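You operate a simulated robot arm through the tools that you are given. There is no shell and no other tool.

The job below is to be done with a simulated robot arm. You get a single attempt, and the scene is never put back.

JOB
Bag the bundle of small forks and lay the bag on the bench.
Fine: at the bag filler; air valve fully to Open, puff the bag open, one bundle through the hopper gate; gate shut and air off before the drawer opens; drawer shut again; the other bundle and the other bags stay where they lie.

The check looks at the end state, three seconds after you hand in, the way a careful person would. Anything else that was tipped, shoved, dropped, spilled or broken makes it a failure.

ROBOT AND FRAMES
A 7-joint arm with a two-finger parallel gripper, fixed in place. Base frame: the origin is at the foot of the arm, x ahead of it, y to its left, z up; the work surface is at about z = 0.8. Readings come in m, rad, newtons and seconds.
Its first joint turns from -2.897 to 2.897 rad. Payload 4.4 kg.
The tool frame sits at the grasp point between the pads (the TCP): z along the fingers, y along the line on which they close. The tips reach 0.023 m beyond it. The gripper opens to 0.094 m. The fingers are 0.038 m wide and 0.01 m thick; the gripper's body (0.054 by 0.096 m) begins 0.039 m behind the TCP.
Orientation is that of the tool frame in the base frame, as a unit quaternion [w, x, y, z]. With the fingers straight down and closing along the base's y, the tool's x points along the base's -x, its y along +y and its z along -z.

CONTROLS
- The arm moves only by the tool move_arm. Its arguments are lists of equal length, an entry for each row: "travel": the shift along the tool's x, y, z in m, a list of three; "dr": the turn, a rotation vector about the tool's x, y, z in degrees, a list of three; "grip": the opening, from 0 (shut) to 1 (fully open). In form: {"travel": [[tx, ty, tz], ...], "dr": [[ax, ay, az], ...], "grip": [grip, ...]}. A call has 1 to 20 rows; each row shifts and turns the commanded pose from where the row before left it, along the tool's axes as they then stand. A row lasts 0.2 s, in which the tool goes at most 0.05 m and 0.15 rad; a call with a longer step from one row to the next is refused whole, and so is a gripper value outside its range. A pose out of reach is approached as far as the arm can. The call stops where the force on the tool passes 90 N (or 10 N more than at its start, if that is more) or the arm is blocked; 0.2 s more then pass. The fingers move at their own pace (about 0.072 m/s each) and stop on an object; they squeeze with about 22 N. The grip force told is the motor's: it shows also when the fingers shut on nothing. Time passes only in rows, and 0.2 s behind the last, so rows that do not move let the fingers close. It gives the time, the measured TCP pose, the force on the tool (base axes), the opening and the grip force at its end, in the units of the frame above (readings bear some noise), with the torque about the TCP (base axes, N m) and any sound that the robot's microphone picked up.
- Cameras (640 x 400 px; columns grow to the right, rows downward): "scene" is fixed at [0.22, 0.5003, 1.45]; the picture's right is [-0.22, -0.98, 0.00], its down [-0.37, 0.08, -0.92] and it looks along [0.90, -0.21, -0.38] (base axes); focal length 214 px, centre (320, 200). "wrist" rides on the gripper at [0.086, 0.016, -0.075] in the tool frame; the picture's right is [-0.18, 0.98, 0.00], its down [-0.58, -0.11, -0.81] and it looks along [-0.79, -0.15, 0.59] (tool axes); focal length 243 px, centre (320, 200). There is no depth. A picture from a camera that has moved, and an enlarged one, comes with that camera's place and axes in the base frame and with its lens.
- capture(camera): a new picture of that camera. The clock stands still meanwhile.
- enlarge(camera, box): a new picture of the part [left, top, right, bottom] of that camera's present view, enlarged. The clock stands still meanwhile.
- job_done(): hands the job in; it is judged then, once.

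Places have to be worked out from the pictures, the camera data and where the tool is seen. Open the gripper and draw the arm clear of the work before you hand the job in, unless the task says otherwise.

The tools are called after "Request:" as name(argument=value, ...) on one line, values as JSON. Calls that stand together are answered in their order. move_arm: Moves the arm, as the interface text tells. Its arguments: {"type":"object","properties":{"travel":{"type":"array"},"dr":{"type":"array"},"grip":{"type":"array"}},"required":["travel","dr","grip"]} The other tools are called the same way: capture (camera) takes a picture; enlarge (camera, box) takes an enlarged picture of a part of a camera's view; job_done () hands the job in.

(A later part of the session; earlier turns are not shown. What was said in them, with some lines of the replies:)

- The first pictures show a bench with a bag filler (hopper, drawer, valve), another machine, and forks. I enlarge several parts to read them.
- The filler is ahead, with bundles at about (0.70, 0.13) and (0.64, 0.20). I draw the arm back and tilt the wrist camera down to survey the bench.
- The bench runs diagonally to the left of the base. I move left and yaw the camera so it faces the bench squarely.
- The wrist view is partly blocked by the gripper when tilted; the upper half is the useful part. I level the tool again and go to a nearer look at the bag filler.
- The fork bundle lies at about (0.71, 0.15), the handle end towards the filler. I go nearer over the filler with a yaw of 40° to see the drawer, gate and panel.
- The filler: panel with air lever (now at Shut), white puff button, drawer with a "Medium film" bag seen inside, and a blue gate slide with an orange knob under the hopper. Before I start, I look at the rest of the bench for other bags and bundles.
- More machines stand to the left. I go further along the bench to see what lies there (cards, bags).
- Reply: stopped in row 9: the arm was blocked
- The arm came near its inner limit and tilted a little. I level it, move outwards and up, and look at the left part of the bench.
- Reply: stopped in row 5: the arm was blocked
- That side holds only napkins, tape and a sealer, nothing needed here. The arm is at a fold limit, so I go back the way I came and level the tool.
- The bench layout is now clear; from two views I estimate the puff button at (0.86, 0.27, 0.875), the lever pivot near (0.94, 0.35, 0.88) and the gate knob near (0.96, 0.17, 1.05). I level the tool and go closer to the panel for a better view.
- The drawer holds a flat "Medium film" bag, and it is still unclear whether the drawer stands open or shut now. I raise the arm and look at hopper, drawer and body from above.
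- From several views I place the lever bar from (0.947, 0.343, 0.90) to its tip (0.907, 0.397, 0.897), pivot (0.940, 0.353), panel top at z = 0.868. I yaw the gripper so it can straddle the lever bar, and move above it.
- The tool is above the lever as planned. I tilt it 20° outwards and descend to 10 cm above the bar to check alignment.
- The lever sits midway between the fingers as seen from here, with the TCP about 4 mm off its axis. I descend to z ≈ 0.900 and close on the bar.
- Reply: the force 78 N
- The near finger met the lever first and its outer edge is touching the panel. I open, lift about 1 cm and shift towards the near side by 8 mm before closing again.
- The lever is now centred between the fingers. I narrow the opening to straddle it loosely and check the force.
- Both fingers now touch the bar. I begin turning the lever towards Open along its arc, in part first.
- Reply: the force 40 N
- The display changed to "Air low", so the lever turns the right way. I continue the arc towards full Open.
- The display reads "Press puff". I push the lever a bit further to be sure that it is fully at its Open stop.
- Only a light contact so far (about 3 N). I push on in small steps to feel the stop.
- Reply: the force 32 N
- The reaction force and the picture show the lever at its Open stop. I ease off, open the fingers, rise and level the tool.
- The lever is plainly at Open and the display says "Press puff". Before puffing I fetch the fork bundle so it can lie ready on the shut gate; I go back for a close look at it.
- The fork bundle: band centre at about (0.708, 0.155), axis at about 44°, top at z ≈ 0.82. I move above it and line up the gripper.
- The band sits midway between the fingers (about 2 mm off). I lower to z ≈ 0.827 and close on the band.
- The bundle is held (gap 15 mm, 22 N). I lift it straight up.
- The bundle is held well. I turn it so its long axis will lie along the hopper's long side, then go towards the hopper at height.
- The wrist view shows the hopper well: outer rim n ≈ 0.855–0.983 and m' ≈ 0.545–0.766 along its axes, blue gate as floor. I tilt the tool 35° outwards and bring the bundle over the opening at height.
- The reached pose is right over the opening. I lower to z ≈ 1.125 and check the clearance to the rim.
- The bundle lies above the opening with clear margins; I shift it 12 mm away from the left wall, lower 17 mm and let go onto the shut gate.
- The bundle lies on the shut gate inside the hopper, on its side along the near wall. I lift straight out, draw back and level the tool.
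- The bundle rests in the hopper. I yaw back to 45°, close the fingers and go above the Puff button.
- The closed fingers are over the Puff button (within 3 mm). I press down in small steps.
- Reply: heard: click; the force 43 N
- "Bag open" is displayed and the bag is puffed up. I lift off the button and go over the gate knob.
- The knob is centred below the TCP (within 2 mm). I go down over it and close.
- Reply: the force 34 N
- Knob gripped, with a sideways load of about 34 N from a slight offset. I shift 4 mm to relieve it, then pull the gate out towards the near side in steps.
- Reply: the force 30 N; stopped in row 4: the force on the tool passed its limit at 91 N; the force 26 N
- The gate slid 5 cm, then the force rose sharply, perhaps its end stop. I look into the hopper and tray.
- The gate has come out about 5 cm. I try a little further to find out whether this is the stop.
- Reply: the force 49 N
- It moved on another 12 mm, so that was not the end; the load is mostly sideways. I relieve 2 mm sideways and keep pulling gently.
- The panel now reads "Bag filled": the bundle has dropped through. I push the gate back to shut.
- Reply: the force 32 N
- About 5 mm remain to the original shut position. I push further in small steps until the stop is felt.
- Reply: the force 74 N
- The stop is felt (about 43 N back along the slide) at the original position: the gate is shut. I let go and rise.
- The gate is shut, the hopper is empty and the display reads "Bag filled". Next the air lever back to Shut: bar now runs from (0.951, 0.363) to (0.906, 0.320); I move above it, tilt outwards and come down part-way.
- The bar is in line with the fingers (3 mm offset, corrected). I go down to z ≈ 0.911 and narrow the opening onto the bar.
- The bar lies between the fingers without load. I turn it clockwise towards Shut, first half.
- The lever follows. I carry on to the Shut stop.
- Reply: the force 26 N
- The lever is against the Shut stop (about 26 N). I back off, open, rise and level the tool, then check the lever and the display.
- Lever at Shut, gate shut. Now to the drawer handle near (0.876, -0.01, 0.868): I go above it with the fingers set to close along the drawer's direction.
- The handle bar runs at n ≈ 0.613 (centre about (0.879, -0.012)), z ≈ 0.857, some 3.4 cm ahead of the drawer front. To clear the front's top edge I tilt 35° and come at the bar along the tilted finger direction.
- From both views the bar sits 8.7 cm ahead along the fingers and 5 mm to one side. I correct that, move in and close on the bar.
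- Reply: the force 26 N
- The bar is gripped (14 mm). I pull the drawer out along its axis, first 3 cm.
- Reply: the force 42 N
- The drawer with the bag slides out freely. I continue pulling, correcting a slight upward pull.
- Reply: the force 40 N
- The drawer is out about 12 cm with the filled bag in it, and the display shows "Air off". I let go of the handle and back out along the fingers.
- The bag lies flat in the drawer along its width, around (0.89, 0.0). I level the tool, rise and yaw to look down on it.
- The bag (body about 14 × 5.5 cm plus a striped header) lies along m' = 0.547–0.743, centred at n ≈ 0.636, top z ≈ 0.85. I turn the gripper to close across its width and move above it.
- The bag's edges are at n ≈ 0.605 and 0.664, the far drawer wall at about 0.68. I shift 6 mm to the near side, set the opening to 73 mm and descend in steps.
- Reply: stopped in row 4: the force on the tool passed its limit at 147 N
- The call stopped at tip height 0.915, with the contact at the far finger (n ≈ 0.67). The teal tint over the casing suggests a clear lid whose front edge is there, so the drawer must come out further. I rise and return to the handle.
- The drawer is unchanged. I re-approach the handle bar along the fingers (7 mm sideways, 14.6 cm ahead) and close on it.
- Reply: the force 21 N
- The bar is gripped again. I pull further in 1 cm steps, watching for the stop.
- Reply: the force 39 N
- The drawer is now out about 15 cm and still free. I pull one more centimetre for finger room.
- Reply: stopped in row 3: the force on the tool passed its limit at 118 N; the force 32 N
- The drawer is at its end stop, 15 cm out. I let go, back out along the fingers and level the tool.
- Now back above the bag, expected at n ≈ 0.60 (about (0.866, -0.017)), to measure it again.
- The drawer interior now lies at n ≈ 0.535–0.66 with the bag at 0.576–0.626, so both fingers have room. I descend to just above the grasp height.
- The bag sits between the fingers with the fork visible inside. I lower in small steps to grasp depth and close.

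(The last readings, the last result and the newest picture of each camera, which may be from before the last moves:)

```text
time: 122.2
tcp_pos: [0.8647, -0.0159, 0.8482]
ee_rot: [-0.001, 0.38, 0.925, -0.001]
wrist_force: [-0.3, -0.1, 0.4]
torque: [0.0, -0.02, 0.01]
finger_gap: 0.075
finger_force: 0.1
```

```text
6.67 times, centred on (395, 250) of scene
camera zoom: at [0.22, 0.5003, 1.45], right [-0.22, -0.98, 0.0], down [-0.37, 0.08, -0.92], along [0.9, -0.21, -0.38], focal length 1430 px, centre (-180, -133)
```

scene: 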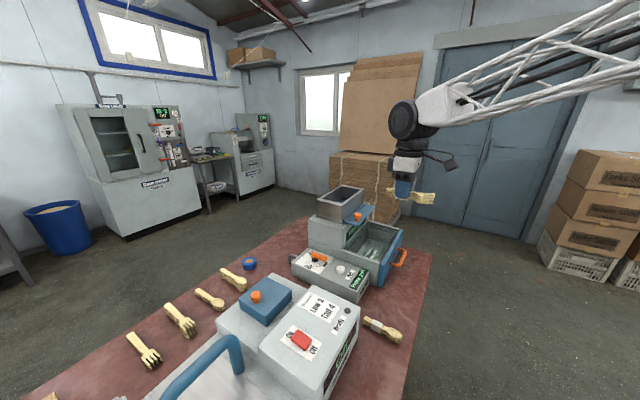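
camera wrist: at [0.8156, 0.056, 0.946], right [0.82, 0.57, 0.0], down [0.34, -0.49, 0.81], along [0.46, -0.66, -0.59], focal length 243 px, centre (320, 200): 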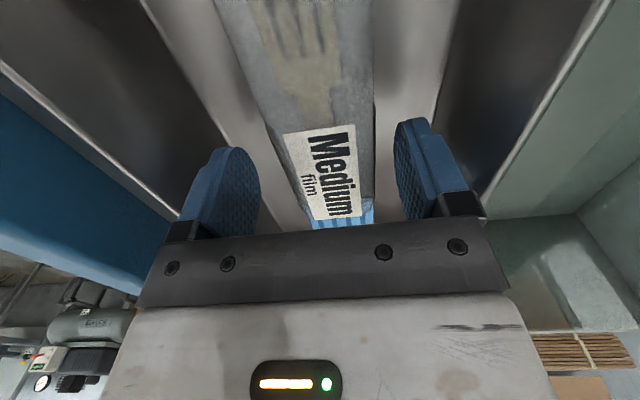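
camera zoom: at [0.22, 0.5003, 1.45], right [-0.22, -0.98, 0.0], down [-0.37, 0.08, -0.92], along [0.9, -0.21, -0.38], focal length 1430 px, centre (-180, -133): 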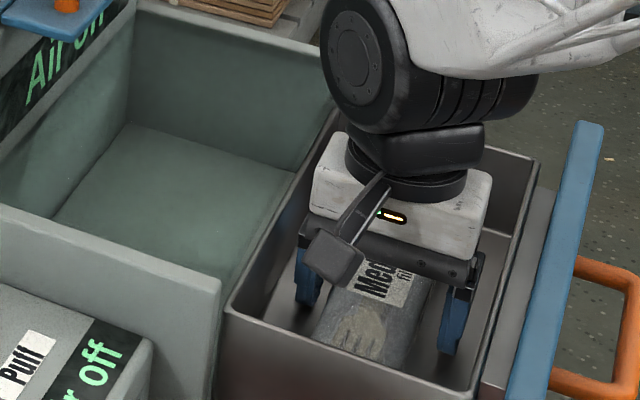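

Fingers are beside the bag with no contact yet. I close on it gently and check.

Request:
move_arm(travel=[[0, 0, 0.004], [0, 0, 0], [0, 0, 0], [0, 0, 0], [0, 0, 0]], dr=[[0, 0, 0], [0, 0, 0], [0, 0, 0], [0, 0, 0], [0, 0, 0]], grip=[0.8, 0.4, 0.0, 0.0, 0.0])

Request:
capture(camera="wrist")

```text
time: 123.4
tcp_pos: [0.8644, -0.0162, 0.8443]
ee_rot: [-0.002, 0.381, 0.925, 0.0]
wrist_force: [0.3, 0.0, 1.1]
torque: [0.04, -0.05, -0.02]
finger_gap: 0.0533
finger_force: 22.1
```

```text
taken
camera wrist: at [0.8152, 0.0561, 0.9189], right [0.82, 0.57, 0.0], down [0.34, -0.49, 0.81], along [0.46, -0.66, -0.59], focal length 243 px, centre (320, 200)
```

wrist: 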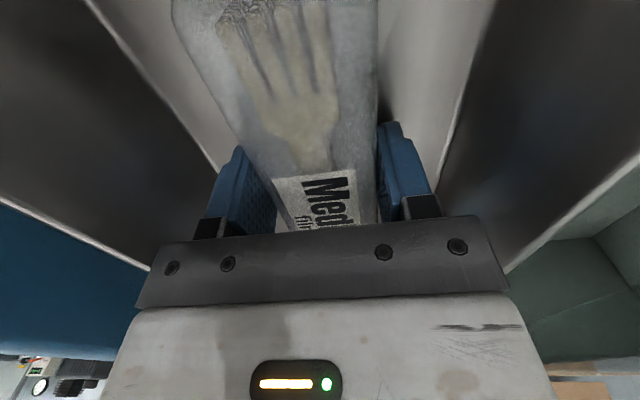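

The bag is gripped at 53 mm width. I lift slowly and check that only this one bag comes up.

Request:
move_arm(travel=[[0, 0, -0.01], [0, 0, -0.02], [0, 0, -0.03], [0, 0, -0.04], [0, 0, -0.04], [0, 0, -0.04], [0, 0, 0]], dr=[[0, 0, 0], [0, 0, 0], [0, 0, 0], [0, 0, 0], [0, 0, 0], [0, 0, 0], [0, 0, 0]], grip=[0, 0, 0, 0, 0, 0, 0])

Request:
capture(camera="wrist")

Request:
enlarge(camera="scene", box=[330, 180, 440, 290])

```text
time: 125.0
tcp_pos: [0.8667, -0.0174, 1.0263]
ee_rot: [0.0, 0.381, 0.925, 0.0]
wrist_force: [0.2, 0.8, -0.4]
torque: [0.01, -0.01, -0.01]
finger_gap: 0.0534
finger_force: 22.0
```

```text
taken
camera wrist: at [0.8183, 0.0557, 1.1005], right [0.82, 0.57, 0.0], down [0.34, -0.49, 0.81], along [0.46, -0.66, -0.59], focal length 243 px, centre (320, 200)
```

wrist: 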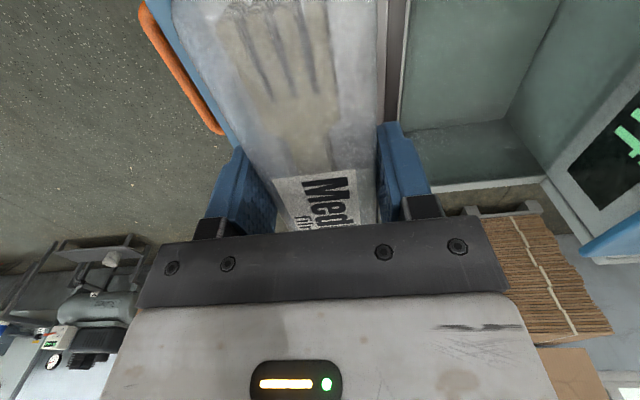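

```text
3.64 times, centred on (385, 235) of scene
camera zoom: at [0.22, 0.5003, 1.45], right [-0.22, -0.98, 0.0], down [-0.37, 0.08, -0.92], along [0.9, -0.21, -0.38], focal length 780 px, centre (84, 73)
```

zoom: 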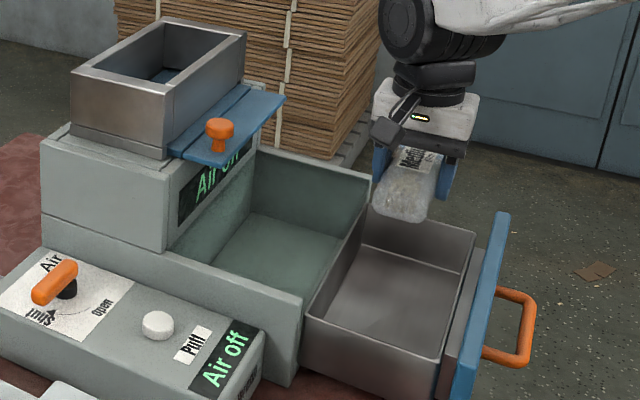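

One bag, with the fork bundle in it, is lifted and the drawer is empty. I turn it by 90° and carry it to the free spot on the bench where the forks first lay, about (0.709, 0.108).

Request:
move_arm(travel=[[0, 0, -0.02], [0, 0, 0], [0, 0, 0], [0, 0, 0], [0, 0, 0], [0, 0, 0], [0, 0, 0], [0, 0, 0], [0, 0, 0], [0, 0, 0], [0, 0, 0], [0, 0, 0], [0.0047, 0.04, 0], [0.0047, 0.04, 0], [0.0047, 0.04, 0], [0.0047, 0.04, 0], [0.0047, 0.04, 0], [0, 0, 0]], dr=[[0, 0, 0], [0, 0, -8.2], [0, 0, -8.2], [0, 0, -8.2], [0, 0, -8.2], [0, 0, -8.2], [0, 0, -8.2], [0, 0, -8.2], [0, 0, -8.2], [0, 0, -8.2], [0, 0, -8.2], [0, 0, -7.8], [0, 0, 0], [0, 0, 0], [0, 0, 0], [0, 0, 0], [0, 0, 0], [0, 0, 0]], grip=[0, 0, 0, 0, 0, 0, 0, 0, 0, 0, 0, 0, 0, 0, 0, 0, 0, 0])

Request:
capture(camera="wrist")

Request:
enlarge(camera="scene", box=[320, 200, 450, 350])

```text
time: 128.8
tcp_pos: [0.709, 0.1081, 1.0476]
ee_rot: [-0.001, -0.384, 0.923, 0.0]
wrist_force: [0.3, -1.3, -0.6]
torque: [-0.01, -0.01, -0.02]
finger_gap: 0.0531
finger_force: 21.8
```

```text
taken
camera wrist: at [0.6362, 0.0576, 1.1216], right [-0.57, 0.82, 0.0], down [0.49, 0.34, 0.8], along [0.66, 0.46, -0.59], focal length 243 px, centre (320, 200)
```

wrist: 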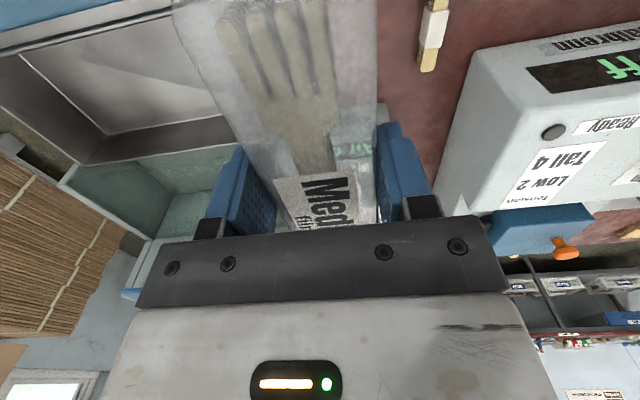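

```text
2.67 times, centred on (385, 275) of scene
camera zoom: at [0.22, 0.5003, 1.45], right [-0.22, -0.98, 0.0], down [-0.37, 0.08, -0.92], along [0.9, -0.21, -0.38], focal length 572 px, centre (147, 0)
```

zoom: 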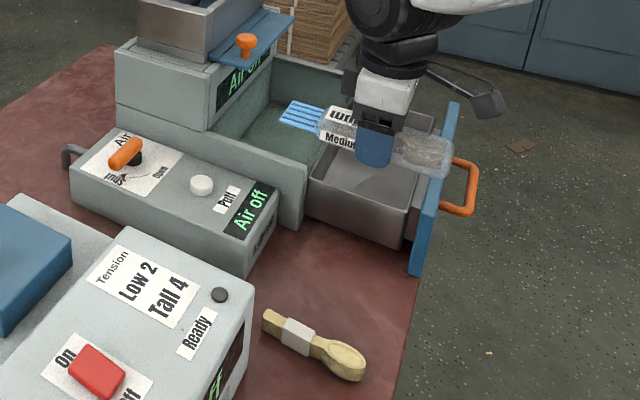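

The free spot by the panel turns out too short for the bag (edge at n ≈ 0.50, panel at 0.708). The strip before the off machine is roomier (n 0.50–0.655, clear of the spoon bundle), so I turn the bag back along it and go to about (0.499, 0.300).

Request:
move_arm(travel=[[0, 0, -0.03], [0, 0, 0], [0, 0, 0], [0, 0, 0], [0, 0, 0], [0, 0, 0], [0, 0, 0], [0, 0, 0], [0, 0, 0], [0, 0, 0], [0, 0, 0], [0, 0, 0], [0.0407, -0.0018, 0], [0.0407, -0.0018, 0], [0.0407, -0.0018, 0], [0.0407, -0.0018, 0], [0.0407, -0.0018, 0], [0.0407, -0.0018, 0], [0.0407, -0.0018, 0], [0, 0, 0]], dr=[[0, 0, 0], [0, 0, 8.2], [0, 0, 8.2], [0, 0, 8.2], [0, 0, 8.2], [0, 0, 8.2], [0, 0, 8.2], [0, 0, 8.2], [0, 0, 8.2], [0, 0, 8.2], [0, 0, 8.2], [0, 0, 8], [0, 0, 0], [0, 0, 0], [0, 0, 0], [0, 0, 0], [0, 0, 0], [0, 0, 0], [0, 0, 0], [0, 0, 0]], grip=[0, 0, 0, 0, 0, 0, 0, 0, 0, 0, 0, 0, 0, 0, 0, 0, 0, 0, 0, 0])

Request:
capture(camera="wrist")

Request:
capture(camera="scene")

```text
time: 133.0
tcp_pos: [0.4977, 0.3004, 1.075]
ee_rot: [-0.001, 0.382, 0.924, 0.0]
wrist_force: [0.3, -0.4, -0.2]
torque: [-0.01, -0.01, 0.01]
finger_gap: 0.0533
finger_force: 21.4
```

```text
taken
camera wrist: at [0.4473, 0.372, 1.1503], right [0.82, 0.57, 0.0], down [0.34, -0.49, 0.81], along [0.45, -0.66, -0.59], focal length 243 px, centre (320, 200)
```

wrist: 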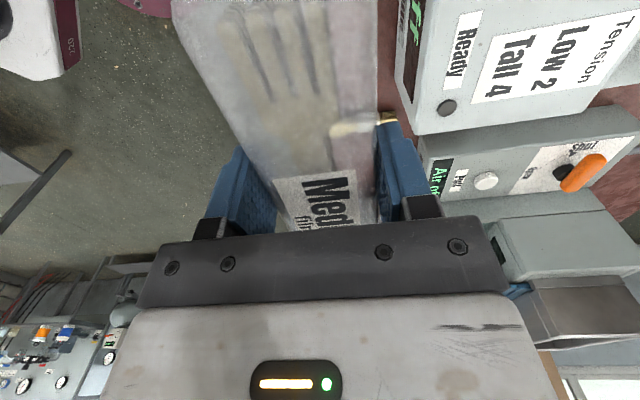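

```text
taken
```

scene: 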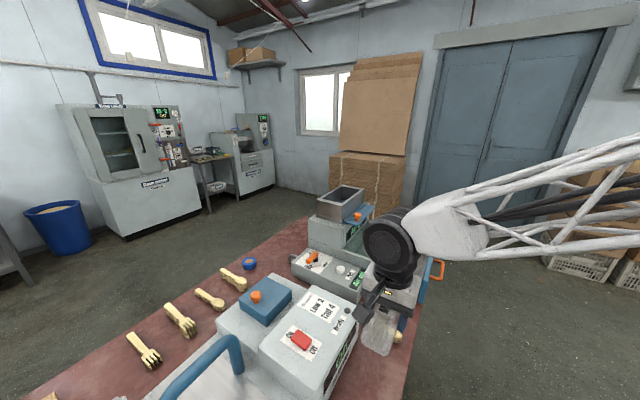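

The strip is clear; the spoon bundle lies beyond the header end. I shift 1 cm towards the bench edge side for clearance to the machine and lower the bag.

Request:
move_arm(travel=[[0, -0.01, 0.02], [0, 0, 0.045], [0, 0, 0.045], [0, 0, 0.045], [0, 0, 0.045], [0, 0, 0]], dr=[[0, 0, 0], [0, 0, 0], [0, 0, 0], [0, 0, 0], [0, 0, 0], [0, 0, 0]], grip=[0, 0, 0, 0, 0, 0])

Request:
capture(camera="wrist")

Request:
enlarge(camera="scene", box=[320, 270, 450, 400])

```text
time: 134.4
tcp_pos: [0.4918, 0.293, 0.8757]
ee_rot: [-0.001, 0.382, 0.924, 0.0]
wrist_force: [0.3, -0.5, 0.3]
torque: [0.0, 0.01, -0.01]
finger_gap: 0.053
finger_force: 21.8
```

```text
taken
camera wrist: at [0.4421, 0.3646, 0.9505], right [0.82, 0.57, 0.0], down [0.34, -0.49, 0.81], along [0.46, -0.66, -0.59], focal length 243 px, centre (320, 200)
```

wrist: 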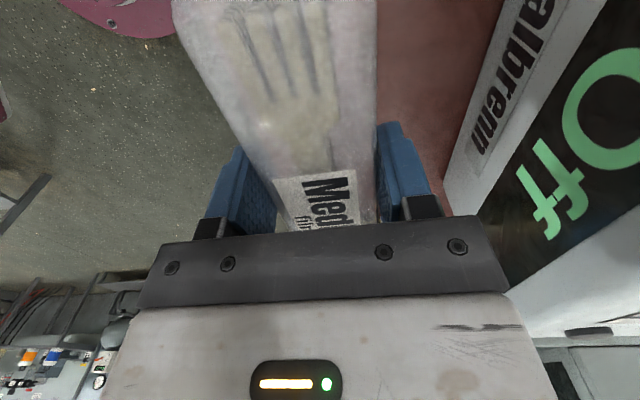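

```text
3.08 times, centred on (385, 335) of scene
camera zoom: at [0.22, 0.5003, 1.45], right [-0.22, -0.98, 0.0], down [-0.37, 0.08, -0.92], along [0.9, -0.21, -0.38], focal length 660 px, centre (120, -215)
```

zoom: 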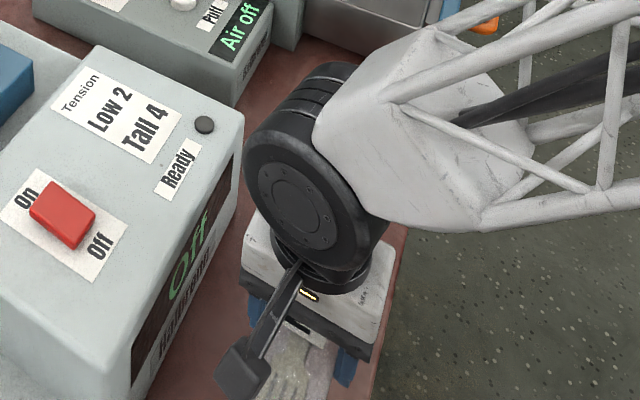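

The bag is about 3 cm inside the bench edge; I shift it 1 cm further in (the machine front is at n ≈ 0.65) and lower in small steps until it touches.

Request:
move_arm(travel=[[0, 0.01, 0.01], [0, 0, 0.015], [0, 0, 0.005], [0, 0, 0.005], [0, 0, 0]], dr=[[0, 0, 0], [0, 0, 0], [0, 0, 0], [0, 0, 0], [0, 0, 0]], grip=[0, 0, 0, 0, 0])

```text
time: 135.6
tcp_pos: [0.4963, 0.3003, 0.841]
ee_rot: [-0.001, 0.382, 0.924, 0.0]
wrist_force: [0.5, 0.2, -0.4]
torque: [-0.03, -0.01, 0.01]
finger_gap: 0.0532
finger_force: 21.9
```

No contact yet at z = 0.841. I lower further by small steps.

Request:
move_arm(travel=[[0, 0, 0.004], [0, 0, 0.003], [0, 0, 0]], dr=[[0, 0, 0], [0, 0, 0], [0, 0, 0]], grip=[0, 0, 0])

Request:
move_arm(travel=[[0, 0, 0.003], [0, 0, 0.002], [0, 0, 0]], dr=[[0, 0, 0], [0, 0, 0], [0, 0, 0]], grip=[0, 0, 0])

```text
time: 136.4
tcp_pos: [0.4969, 0.2998, 0.8325]
ee_rot: [-0.001, 0.382, 0.924, -0.001]
wrist_force: [-0.6, -0.9, -0.4]
torque: [0.02, -0.03, 0.01]
finger_gap: 0.053
finger_force: 21.8
```

```text
time: 137.2
tcp_pos: [0.4955, 0.2996, 0.8292]
ee_rot: [-0.002, 0.382, 0.924, -0.001]
wrist_force: [0.3, -0.6, -0.4]
torque: [0.01, 0.0, -0.02]
finger_gap: 0.0531
finger_force: 22.4
```

Tips are now about 6 mm above the bench. I lower 3 mm more and release the bag.

Request:
move_arm(travel=[[0, 0, 0.003], [0, 0, 0], [0, 0, 0], [0, 0, 0], [0, 0, 0]], dr=[[0, 0, 0], [0, 0, 0], [0, 0, 0], [0, 0, 0], [0, 0, 0]], grip=[0, 0, 0.65, 0.75, 0.75])

Request:
capture(camera="wrist")

```text
time: 138.4
tcp_pos: [0.4952, 0.2998, 0.8259]
ee_rot: [-0.001, 0.382, 0.924, 0.0]
wrist_force: [0.7, -0.2, 0.1]
torque: [0.0, 0.02, 0.01]
finger_gap: 0.0706
finger_force: 0.0
```

```text
taken
camera wrist: at [0.447, 0.3721, 0.9008], right [0.82, 0.57, 0.0], down [0.34, -0.49, 0.81], along [0.45, -0.66, -0.59], focal length 243 px, centre (320, 200)
```

wrist: 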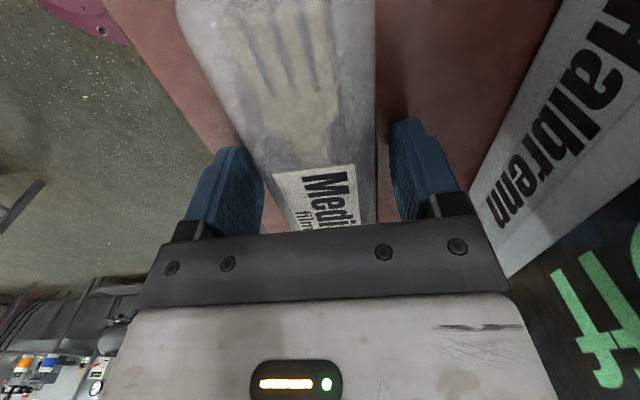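

The bag lies on the bench, clear of the edge. I rise straight up.

Request:
move_arm(travel=[[0, 0, -0.02], [0, 0, -0.04], [0, 0, -0.045], [0, 0, -0.045], [0, 0, -0.045], [0, 0, -0.045], [0, 0, -0.045], [0, 0, 0]], dr=[[0, 0, 0], [0, 0, 0], [0, 0, 0], [0, 0, 0], [0, 0, 0], [0, 0, 0], [0, 0, 0], [0, 0, 0]], grip=[0.75, 0.75, 0.75, 0.75, 0.75, 0.75, 0.75, 0.75])

Request:
capture(camera="wrist")

Request:
enlarge(camera="scene", box=[320, 200, 450, 400])

```text
time: 140.2
tcp_pos: [0.4966, 0.2999, 1.11]
ee_rot: [-0.001, 0.381, 0.924, -0.002]
wrist_force: [-0.1, -0.5, -0.5]
torque: [0.0, 0.01, -0.01]
finger_gap: 0.0702
finger_force: 0.0
```

```text
taken
camera wrist: at [0.4476, 0.3719, 1.184], right [0.82, 0.57, 0.0], down [0.34, -0.49, 0.81], along [0.45, -0.66, -0.59], focal length 243 px, centre (320, 200)
```

wrist: 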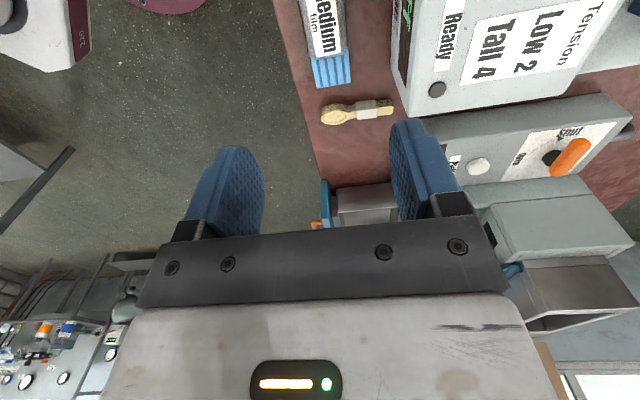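

```text
2.00 times, centred on (385, 300) of scene
camera zoom: at [0.22, 0.5003, 1.45], right [-0.22, -0.98, 0.0], down [-0.37, 0.08, -0.92], along [0.9, -0.21, -0.38], focal length 429 px, centre (190, 0)
```

zoom: 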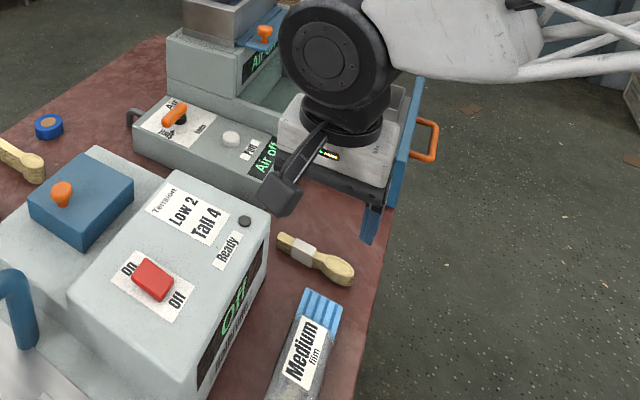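

The bag is laid on the bench and the spoon bundle is untouched. Now I return to the drawer handle to shut the drawer.

Request:
move_arm(travel=[[-0.0415, -0.0166, 0], [-0.0415, -0.0166, 0], [-0.0415, -0.0166, 0], [-0.0415, -0.0166, 0], [-0.0415, -0.0166, 0], [-0.0415, -0.0166, 0], [-0.0415, -0.0166, 0], [-0.0415, -0.0166, 0], [-0.0415, -0.0166, 0], [-0.0415, -0.0166, 0], [-0.0415, -0.0166, 0], [-0.0415, -0.0166, 0], [0, 0, 0], [0, 0, 0], [0, 0, 0], [0, 0, 0], [0, 0, 0], [0, -0.022, 0.0314], [0, -0.022, 0.0314], [0, -0.022, 0.0314]], dr=[[0, 0, 0], [0, 0, 0], [0, 0, 0], [0, 0, 0], [0, 0, 0], [0, 0, 0], [0, 0, 0], [0, 0, 0], [0, 0, 0], [0, 0, 0], [0, 0, 0], [0, 0, 0], [-7, 0, 0], [-7, 0, 0], [-7, 0, 0], [-7, 0, 0], [-7, 0, 0], [0, 0, 0], [0, 0, 0], [0, 0, 0]], grip=[0.75, 0.5, 0.32, 0.32, 0.32, 0.32, 0.32, 0.32, 0.32, 0.32, 0.32, 0.32, 0.32, 0.32, 0.32, 0.32, 0.32, 0.32, 0.32, 0.32])

Request:
capture(camera="wrist")

Request:
enlarge(camera="scene", box=[310, 200, 450, 400])

```text
time: 144.4
tcp_pos: [0.7097, -0.1901, 0.9948]
ee_rot: [0.114, 0.364, 0.881, 0.278]
wrist_force: [0.9, 0.3, 0.2]
torque: [-0.02, 0.0, -0.02]
finger_gap: 0.0302
finger_force: 0.1
```

```text
taken
camera wrist: at [0.6282, -0.1502, 1.0661], right [0.7, 0.44, 0.56], down [0.02, -0.8, 0.6], along [0.71, -0.41, -0.57], focal length 243 px, centre (320, 200)
```

wrist: 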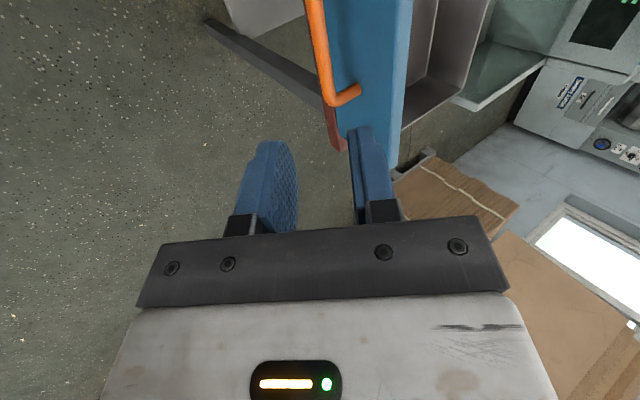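

```text
2.00 times, centred on (380, 300) of scene
camera zoom: at [0.22, 0.5003, 1.45], right [-0.22, -0.98, 0.0], down [-0.37, 0.08, -0.92], along [0.9, -0.21, -0.38], focal length 429 px, centre (200, 0)
```

zoom: 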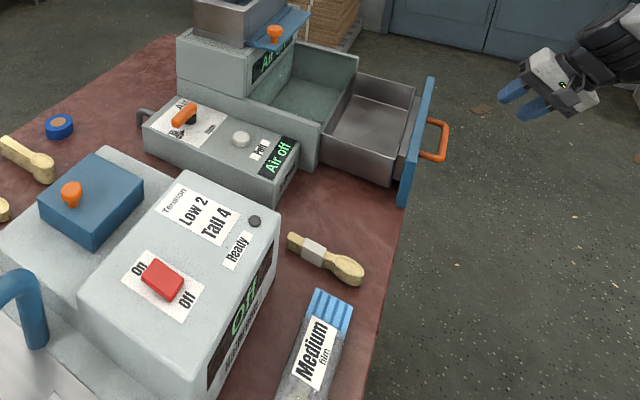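

The drawer stands open as I left it. I move in along the fingers onto the handle bar and close.

Request:
move_arm(travel=[[0, 0.001, 0.03], [0, 0, 0.042], [0, 0, 0.042], [0, 0, 0.036], [0, 0, 0], [0, 0, 0], [0, 0, 0]], dr=[[0, 0, 0], [0, 0, 0], [0, 0, 0], [0, 0, 0], [0, 0, 0], [0, 0, 0], [0, 0, 0]], grip=[0.34, 0.34, 0.34, 0.34, 0.34, 0, 0])

Request:
enlarge(camera="wrist", box=[160, 0, 480, 240])

```text
time: 146.0
tcp_pos: [0.7725, -0.1319, 0.8741]
ee_rot: [0.113, 0.365, 0.882, 0.277]
wrist_force: [11.8, 8.7, -1.0]
torque: [0.74, 0.48, -1.53]
finger_gap: 0.0137
finger_force: 44.7
```

```text
1.67 times, centred on (320, 120) of wrist
camera zoom: at [0.6902, -0.0914, 0.9452], right [0.7, 0.44, 0.56], down [0.02, -0.8, 0.6], along [0.71, -0.41, -0.57], focal length 404 px, centre (320, 333)
```

zoom: 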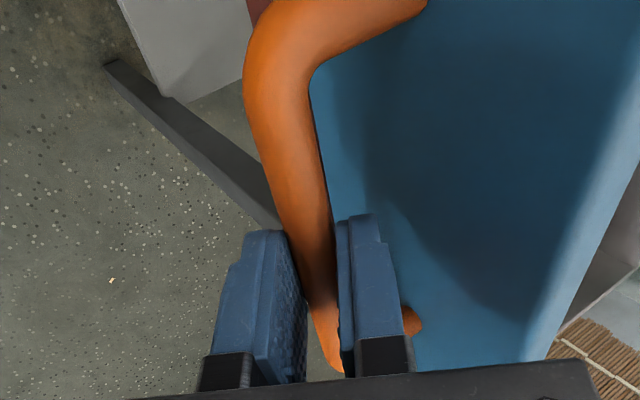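

The handle is gripped. I push the drawer in along its axis.

Request:
move_arm(travel=[[0, 0.0082, 0.0057], [0, 0.0147, 0.0103], [0, 0.0147, 0.0103], [0, 0.0147, 0.0103], [0, 0.0147, 0.0103], [0, 0.0147, 0.0103], [0, 0.0147, 0.0103], [0, 0.0123, 0.0086], [0, 0, 0]], dr=[[0, 0, 0], [0, 0, 0], [0, 0, 0], [0, 0, 0], [0, 0, 0], [0, 0, 0], [0, 0, 0], [0, 0, 0], [0, 0, 0]], grip=[0, 0, 0, 0, 0, 0, 0, 0, 0])

```text
time: 148.0
tcp_pos: [0.8639, -0.0375, 0.873]
ee_rot: [0.114, 0.364, 0.882, 0.278]
wrist_force: [19.7, -19.3, 32.7]
torque: [0.75, 0.22, -1.66]
finger_gap: 0.0141
finger_force: 45.1
```

About 2 cm remain. I push on in small steps until the stop is felt.

Request:
move_arm(travel=[[0, 0.0074, 0.0034], [0, 0.0049, 0.0034], [0, 0.0041, 0.0029], [0, 0.0025, 0.0017], [0, 0, 0]], dr=[[0, 0, 0], [0, 0, 0], [0, 0, 0], [0, 0, 0], [0, 0, 0]], grip=[0, 0, 0, 0, 0])

Request:
enlarge(camera="scene", box=[310, 190, 440, 300])

```text
time: 149.2
tcp_pos: [0.8782, -0.0221, 0.8706]
ee_rot: [0.112, 0.365, 0.882, 0.277]
wrist_force: [-20.5, -32.5, 18.9]
torque: [0.37, 0.79, -1.47]
finger_gap: 0.0139
finger_force: 45.0
```

```text
3.64 times, centred on (375, 245) of scene
camera zoom: at [0.22, 0.5003, 1.45], right [-0.22, -0.98, 0.0], down [-0.37, 0.08, -0.92], along [0.9, -0.21, -0.38], focal length 780 px, centre (120, 36)
```

zoom: 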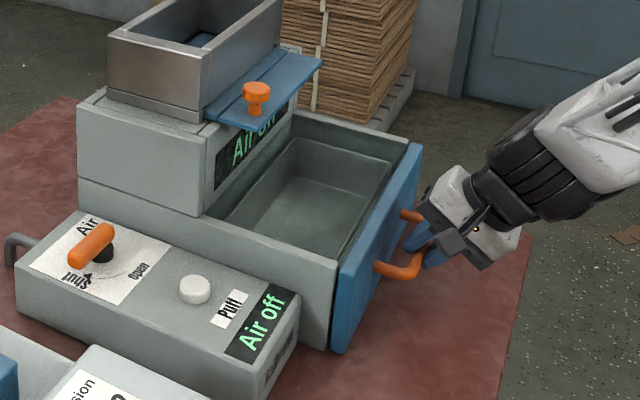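

The front meets the casing (about 37 N back, at the original shut position). I release and back out along the fingers, then level.

Request:
move_arm(travel=[[0, 0, 0], [0, 0, 0], [0, 0, -0.02], [0, 0, -0.04], [0, 0, -0.04], [0, 0, -0.045], [0, 0, 0], [0, 0, 0], [0, 0, 0], [0, 0, 0], [0, 0, 0], [0, 0, -0.045], [0, 0, -0.045], [0, 0, -0.045], [0, 0, 0]], dr=[[0, 0, 0], [0, 0, 0], [0, 0, 0], [0, 0, 0], [0, 0, 0], [0, 0, 0], [7, 0, 0], [7, 0, 0], [7, 0, 0], [7, 0, 0], [7, 0, 0], [0, 0, 0], [0, 0, 0], [0, 0, 0], [0, 0, 0]], grip=[0.3, 0.3, 0.3, 0.3, 0.3, 0.3, 0.5, 0.8, 1, 1, 1, 1, 1, 1, 1])

Request:
enlarge(camera="scene", box=[290, 160, 430, 290])

Request:
capture(camera="scene")

```text
time: 152.4
tcp_pos: [0.823, -0.0789, 1.1291]
ee_rot: [-0.001, 0.382, 0.924, -0.001]
wrist_force: [-0.6, -0.6, -0.2]
torque: [0.0, -0.02, 0.01]
finger_gap: 0.094
finger_force: 0.0
```

```text
3.08 times, centred on (360, 225) of scene
camera zoom: at [0.22, 0.5003, 1.45], right [-0.22, -0.98, 0.0], down [-0.37, 0.08, -0.92], along [0.9, -0.21, -0.38], focal length 660 px, centre (197, 123)
```

zoom: 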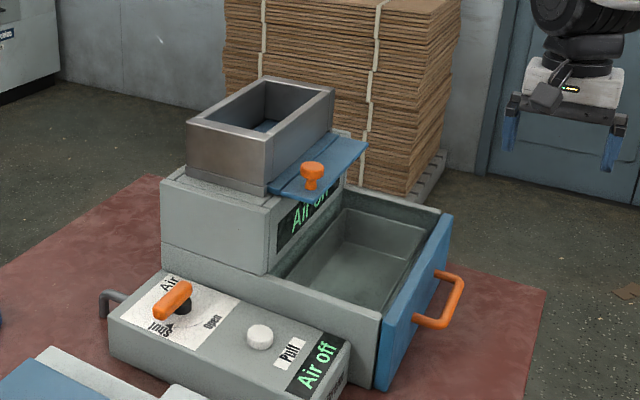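

```text
taken
```

scene: 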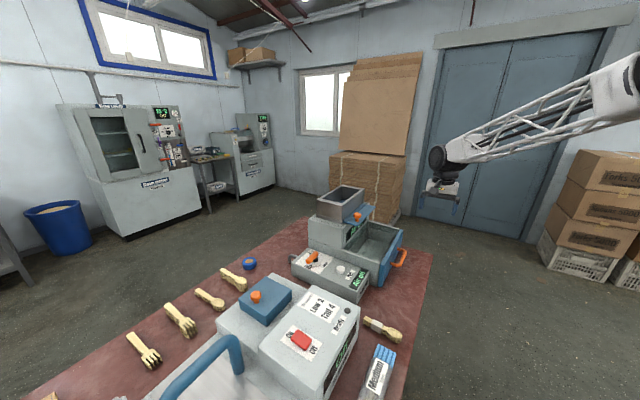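

Everything reads as it should: air off, gate and drawer shut. I draw the arm back and take a last look at the bag and bench.

Request:
move_arm(travel=[[0, 0, -0.03], [0, 0, 0], [0, 0, 0], [0, 0, 0], [0, 0, 0], [0, 0, 0], [0, 0, 0], [0, 0, 0], [0, 0, 0], [0, 0, 0], [0, 0, 0], [0, 0, 0]], dr=[[0, 0, 0], [0, 0, -8.2], [0, 0, -8.2], [0, 0, -8.2], [0, 0, -8.2], [0, 0, -8.2], [0, 0, -8.2], [0, 0, -8.2], [0, 0, -8.2], [0, 0, -8.2], [0, 0, -8.2], [0, 0, -8]], grip=[1, 1, 1, 1, 1, 1, 1, 1, 1, 1, 1, 1])

Request:
move_arm(travel=[[0.0118, 0.0464, -0.006], [0.0118, 0.0464, -0.006], [0.0118, 0.0464, -0.006], [0.0118, 0.0464, -0.006], [0.0118, 0.0464, -0.006], [0.0118, 0.0464, -0.006], [0.0118, 0.0464, -0.006], [0.0118, 0.0464, -0.006], [0.0118, 0.0464, -0.006], [0.0118, 0.0464, -0.006], [0.0118, 0.0464, -0.006], [0, 0, 0]], dr=[[0, 0, 0], [0, 0, 0], [0, 0, 0], [0, 0, 0], [0, 0, 0], [0, 0, 0], [0, 0, 0], [0, 0, 0], [0, 0, 0], [0, 0, 0], [0, 0, 0], [0, 0, 0]], grip=[1, 1, 1, 1, 1, 1, 1, 1, 1, 1, 1, 1])

Request:
capture(camera="wrist")

Request:
enlarge(camera="wrist", box=[160, 0, 480, 200])

Request:
enlarge(camera="scene", box=[290, 170, 430, 300])

```text
time: 155.0
tcp_pos: [0.8218, -0.0812, 1.1568]
ee_rot: [-0.001, -0.386, 0.923, 0.001]
wrist_force: [-0.9, 0.0, 0.0]
torque: [0.0, -0.01, 0.0]
finger_gap: 0.0941
finger_force: 0.0
```

```text
time: 157.6
tcp_pos: [0.3667, 0.189, 1.2242]
ee_rot: [-0.002, -0.383, 0.924, 0.0]
wrist_force: [0.2, 0.1, 0.8]
torque: [0.01, -0.02, -0.04]
finger_gap: 0.0938
finger_force: 0.0
```

```text
taken
camera wrist: at [0.2954, 0.1386, 1.3007], right [-0.57, 0.82, 0.0], down [0.49, 0.34, 0.8], along [0.66, 0.46, -0.59], focal length 243 px, centre (320, 200)
```

wrist: 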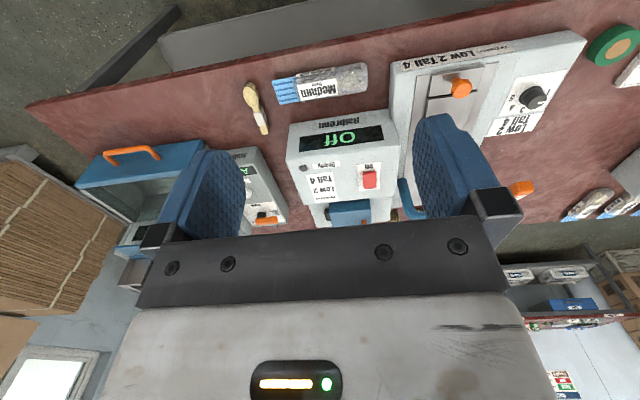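

```text
2.00 times, centred on (320, 100) of wrist
camera zoom: at [0.2954, 0.1386, 1.3007], right [-0.57, 0.82, 0.0], down [0.49, 0.34, 0.8], along [0.66, 0.46, -0.59], focal length 485 px, centre (320, 400)
```

zoom: 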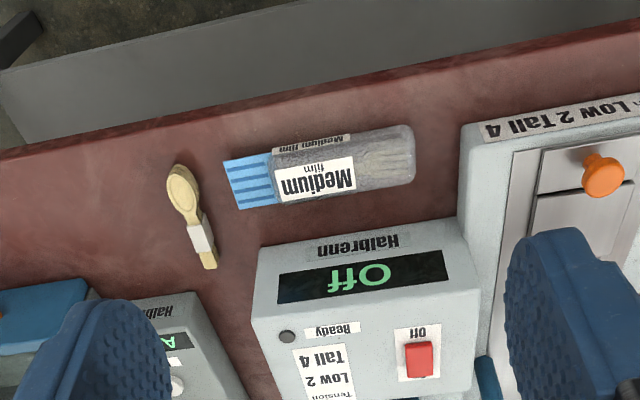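

```text
3.08 times, centred on (360, 235) of scene
camera zoom: at [0.22, 0.5003, 1.45], right [-0.22, -0.98, 0.0], down [-0.37, 0.08, -0.92], along [0.9, -0.21, -0.38], focal length 660 px, centre (197, 92)
```

zoom: 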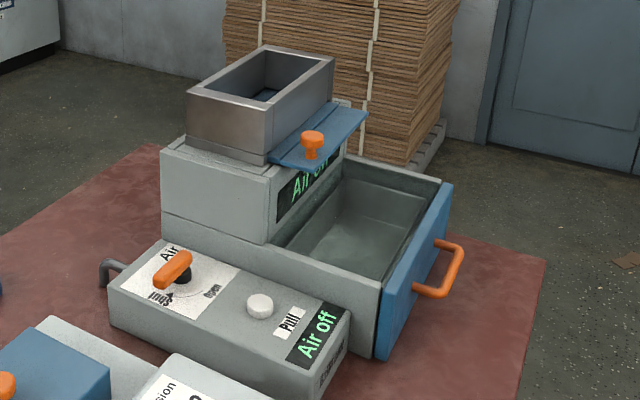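

The bag with the forks lies fully on the bench. The spoon bundle and the other bags are untouched; the gate and drawer are shut, the air is off, and the arm is clear with the gripper open. I hand the job in.

Request:
job_done()

```text
The job is handed in.
```

The bundle of small forks is bagged, and the bag is lying on the bench. I've handed the job in, but no verdict has come back yet.

- **Filling:** I put the air lever to its Open stop and pressed Puff; the display read "Bag open". I had already laid the bundle in the hopper on the shut gate. When I pulled the gate, the display changed to "Bag filled".
- **Order:** I shut the gate and turned the air lever to its Shut stop before opening the drawer. The display changed to "Air off" once the drawer was out.
- **Bag:** It lies in front of the middle machine, about 3 cm in from the bench edge. The spot by the filler's panel, where the forks first lay, was too short for it.
- **End state:** The drawer is back at its shut position and the hopper is empty. In the last pictures the spoon bundle lies where it was and the other bags look undisturbed. The arm is drawn back with the gripper open.

- **Forces to know about:**
  - On the first try at the bag, a finger bumped something over the half-open drawer, probably a clear lid on the casing, with a peak of 147 N. I saw no damage or movement afterwards.
  - The gate pull briefly passed 90 N.
  - The drawer reached its end stop at 118 N.
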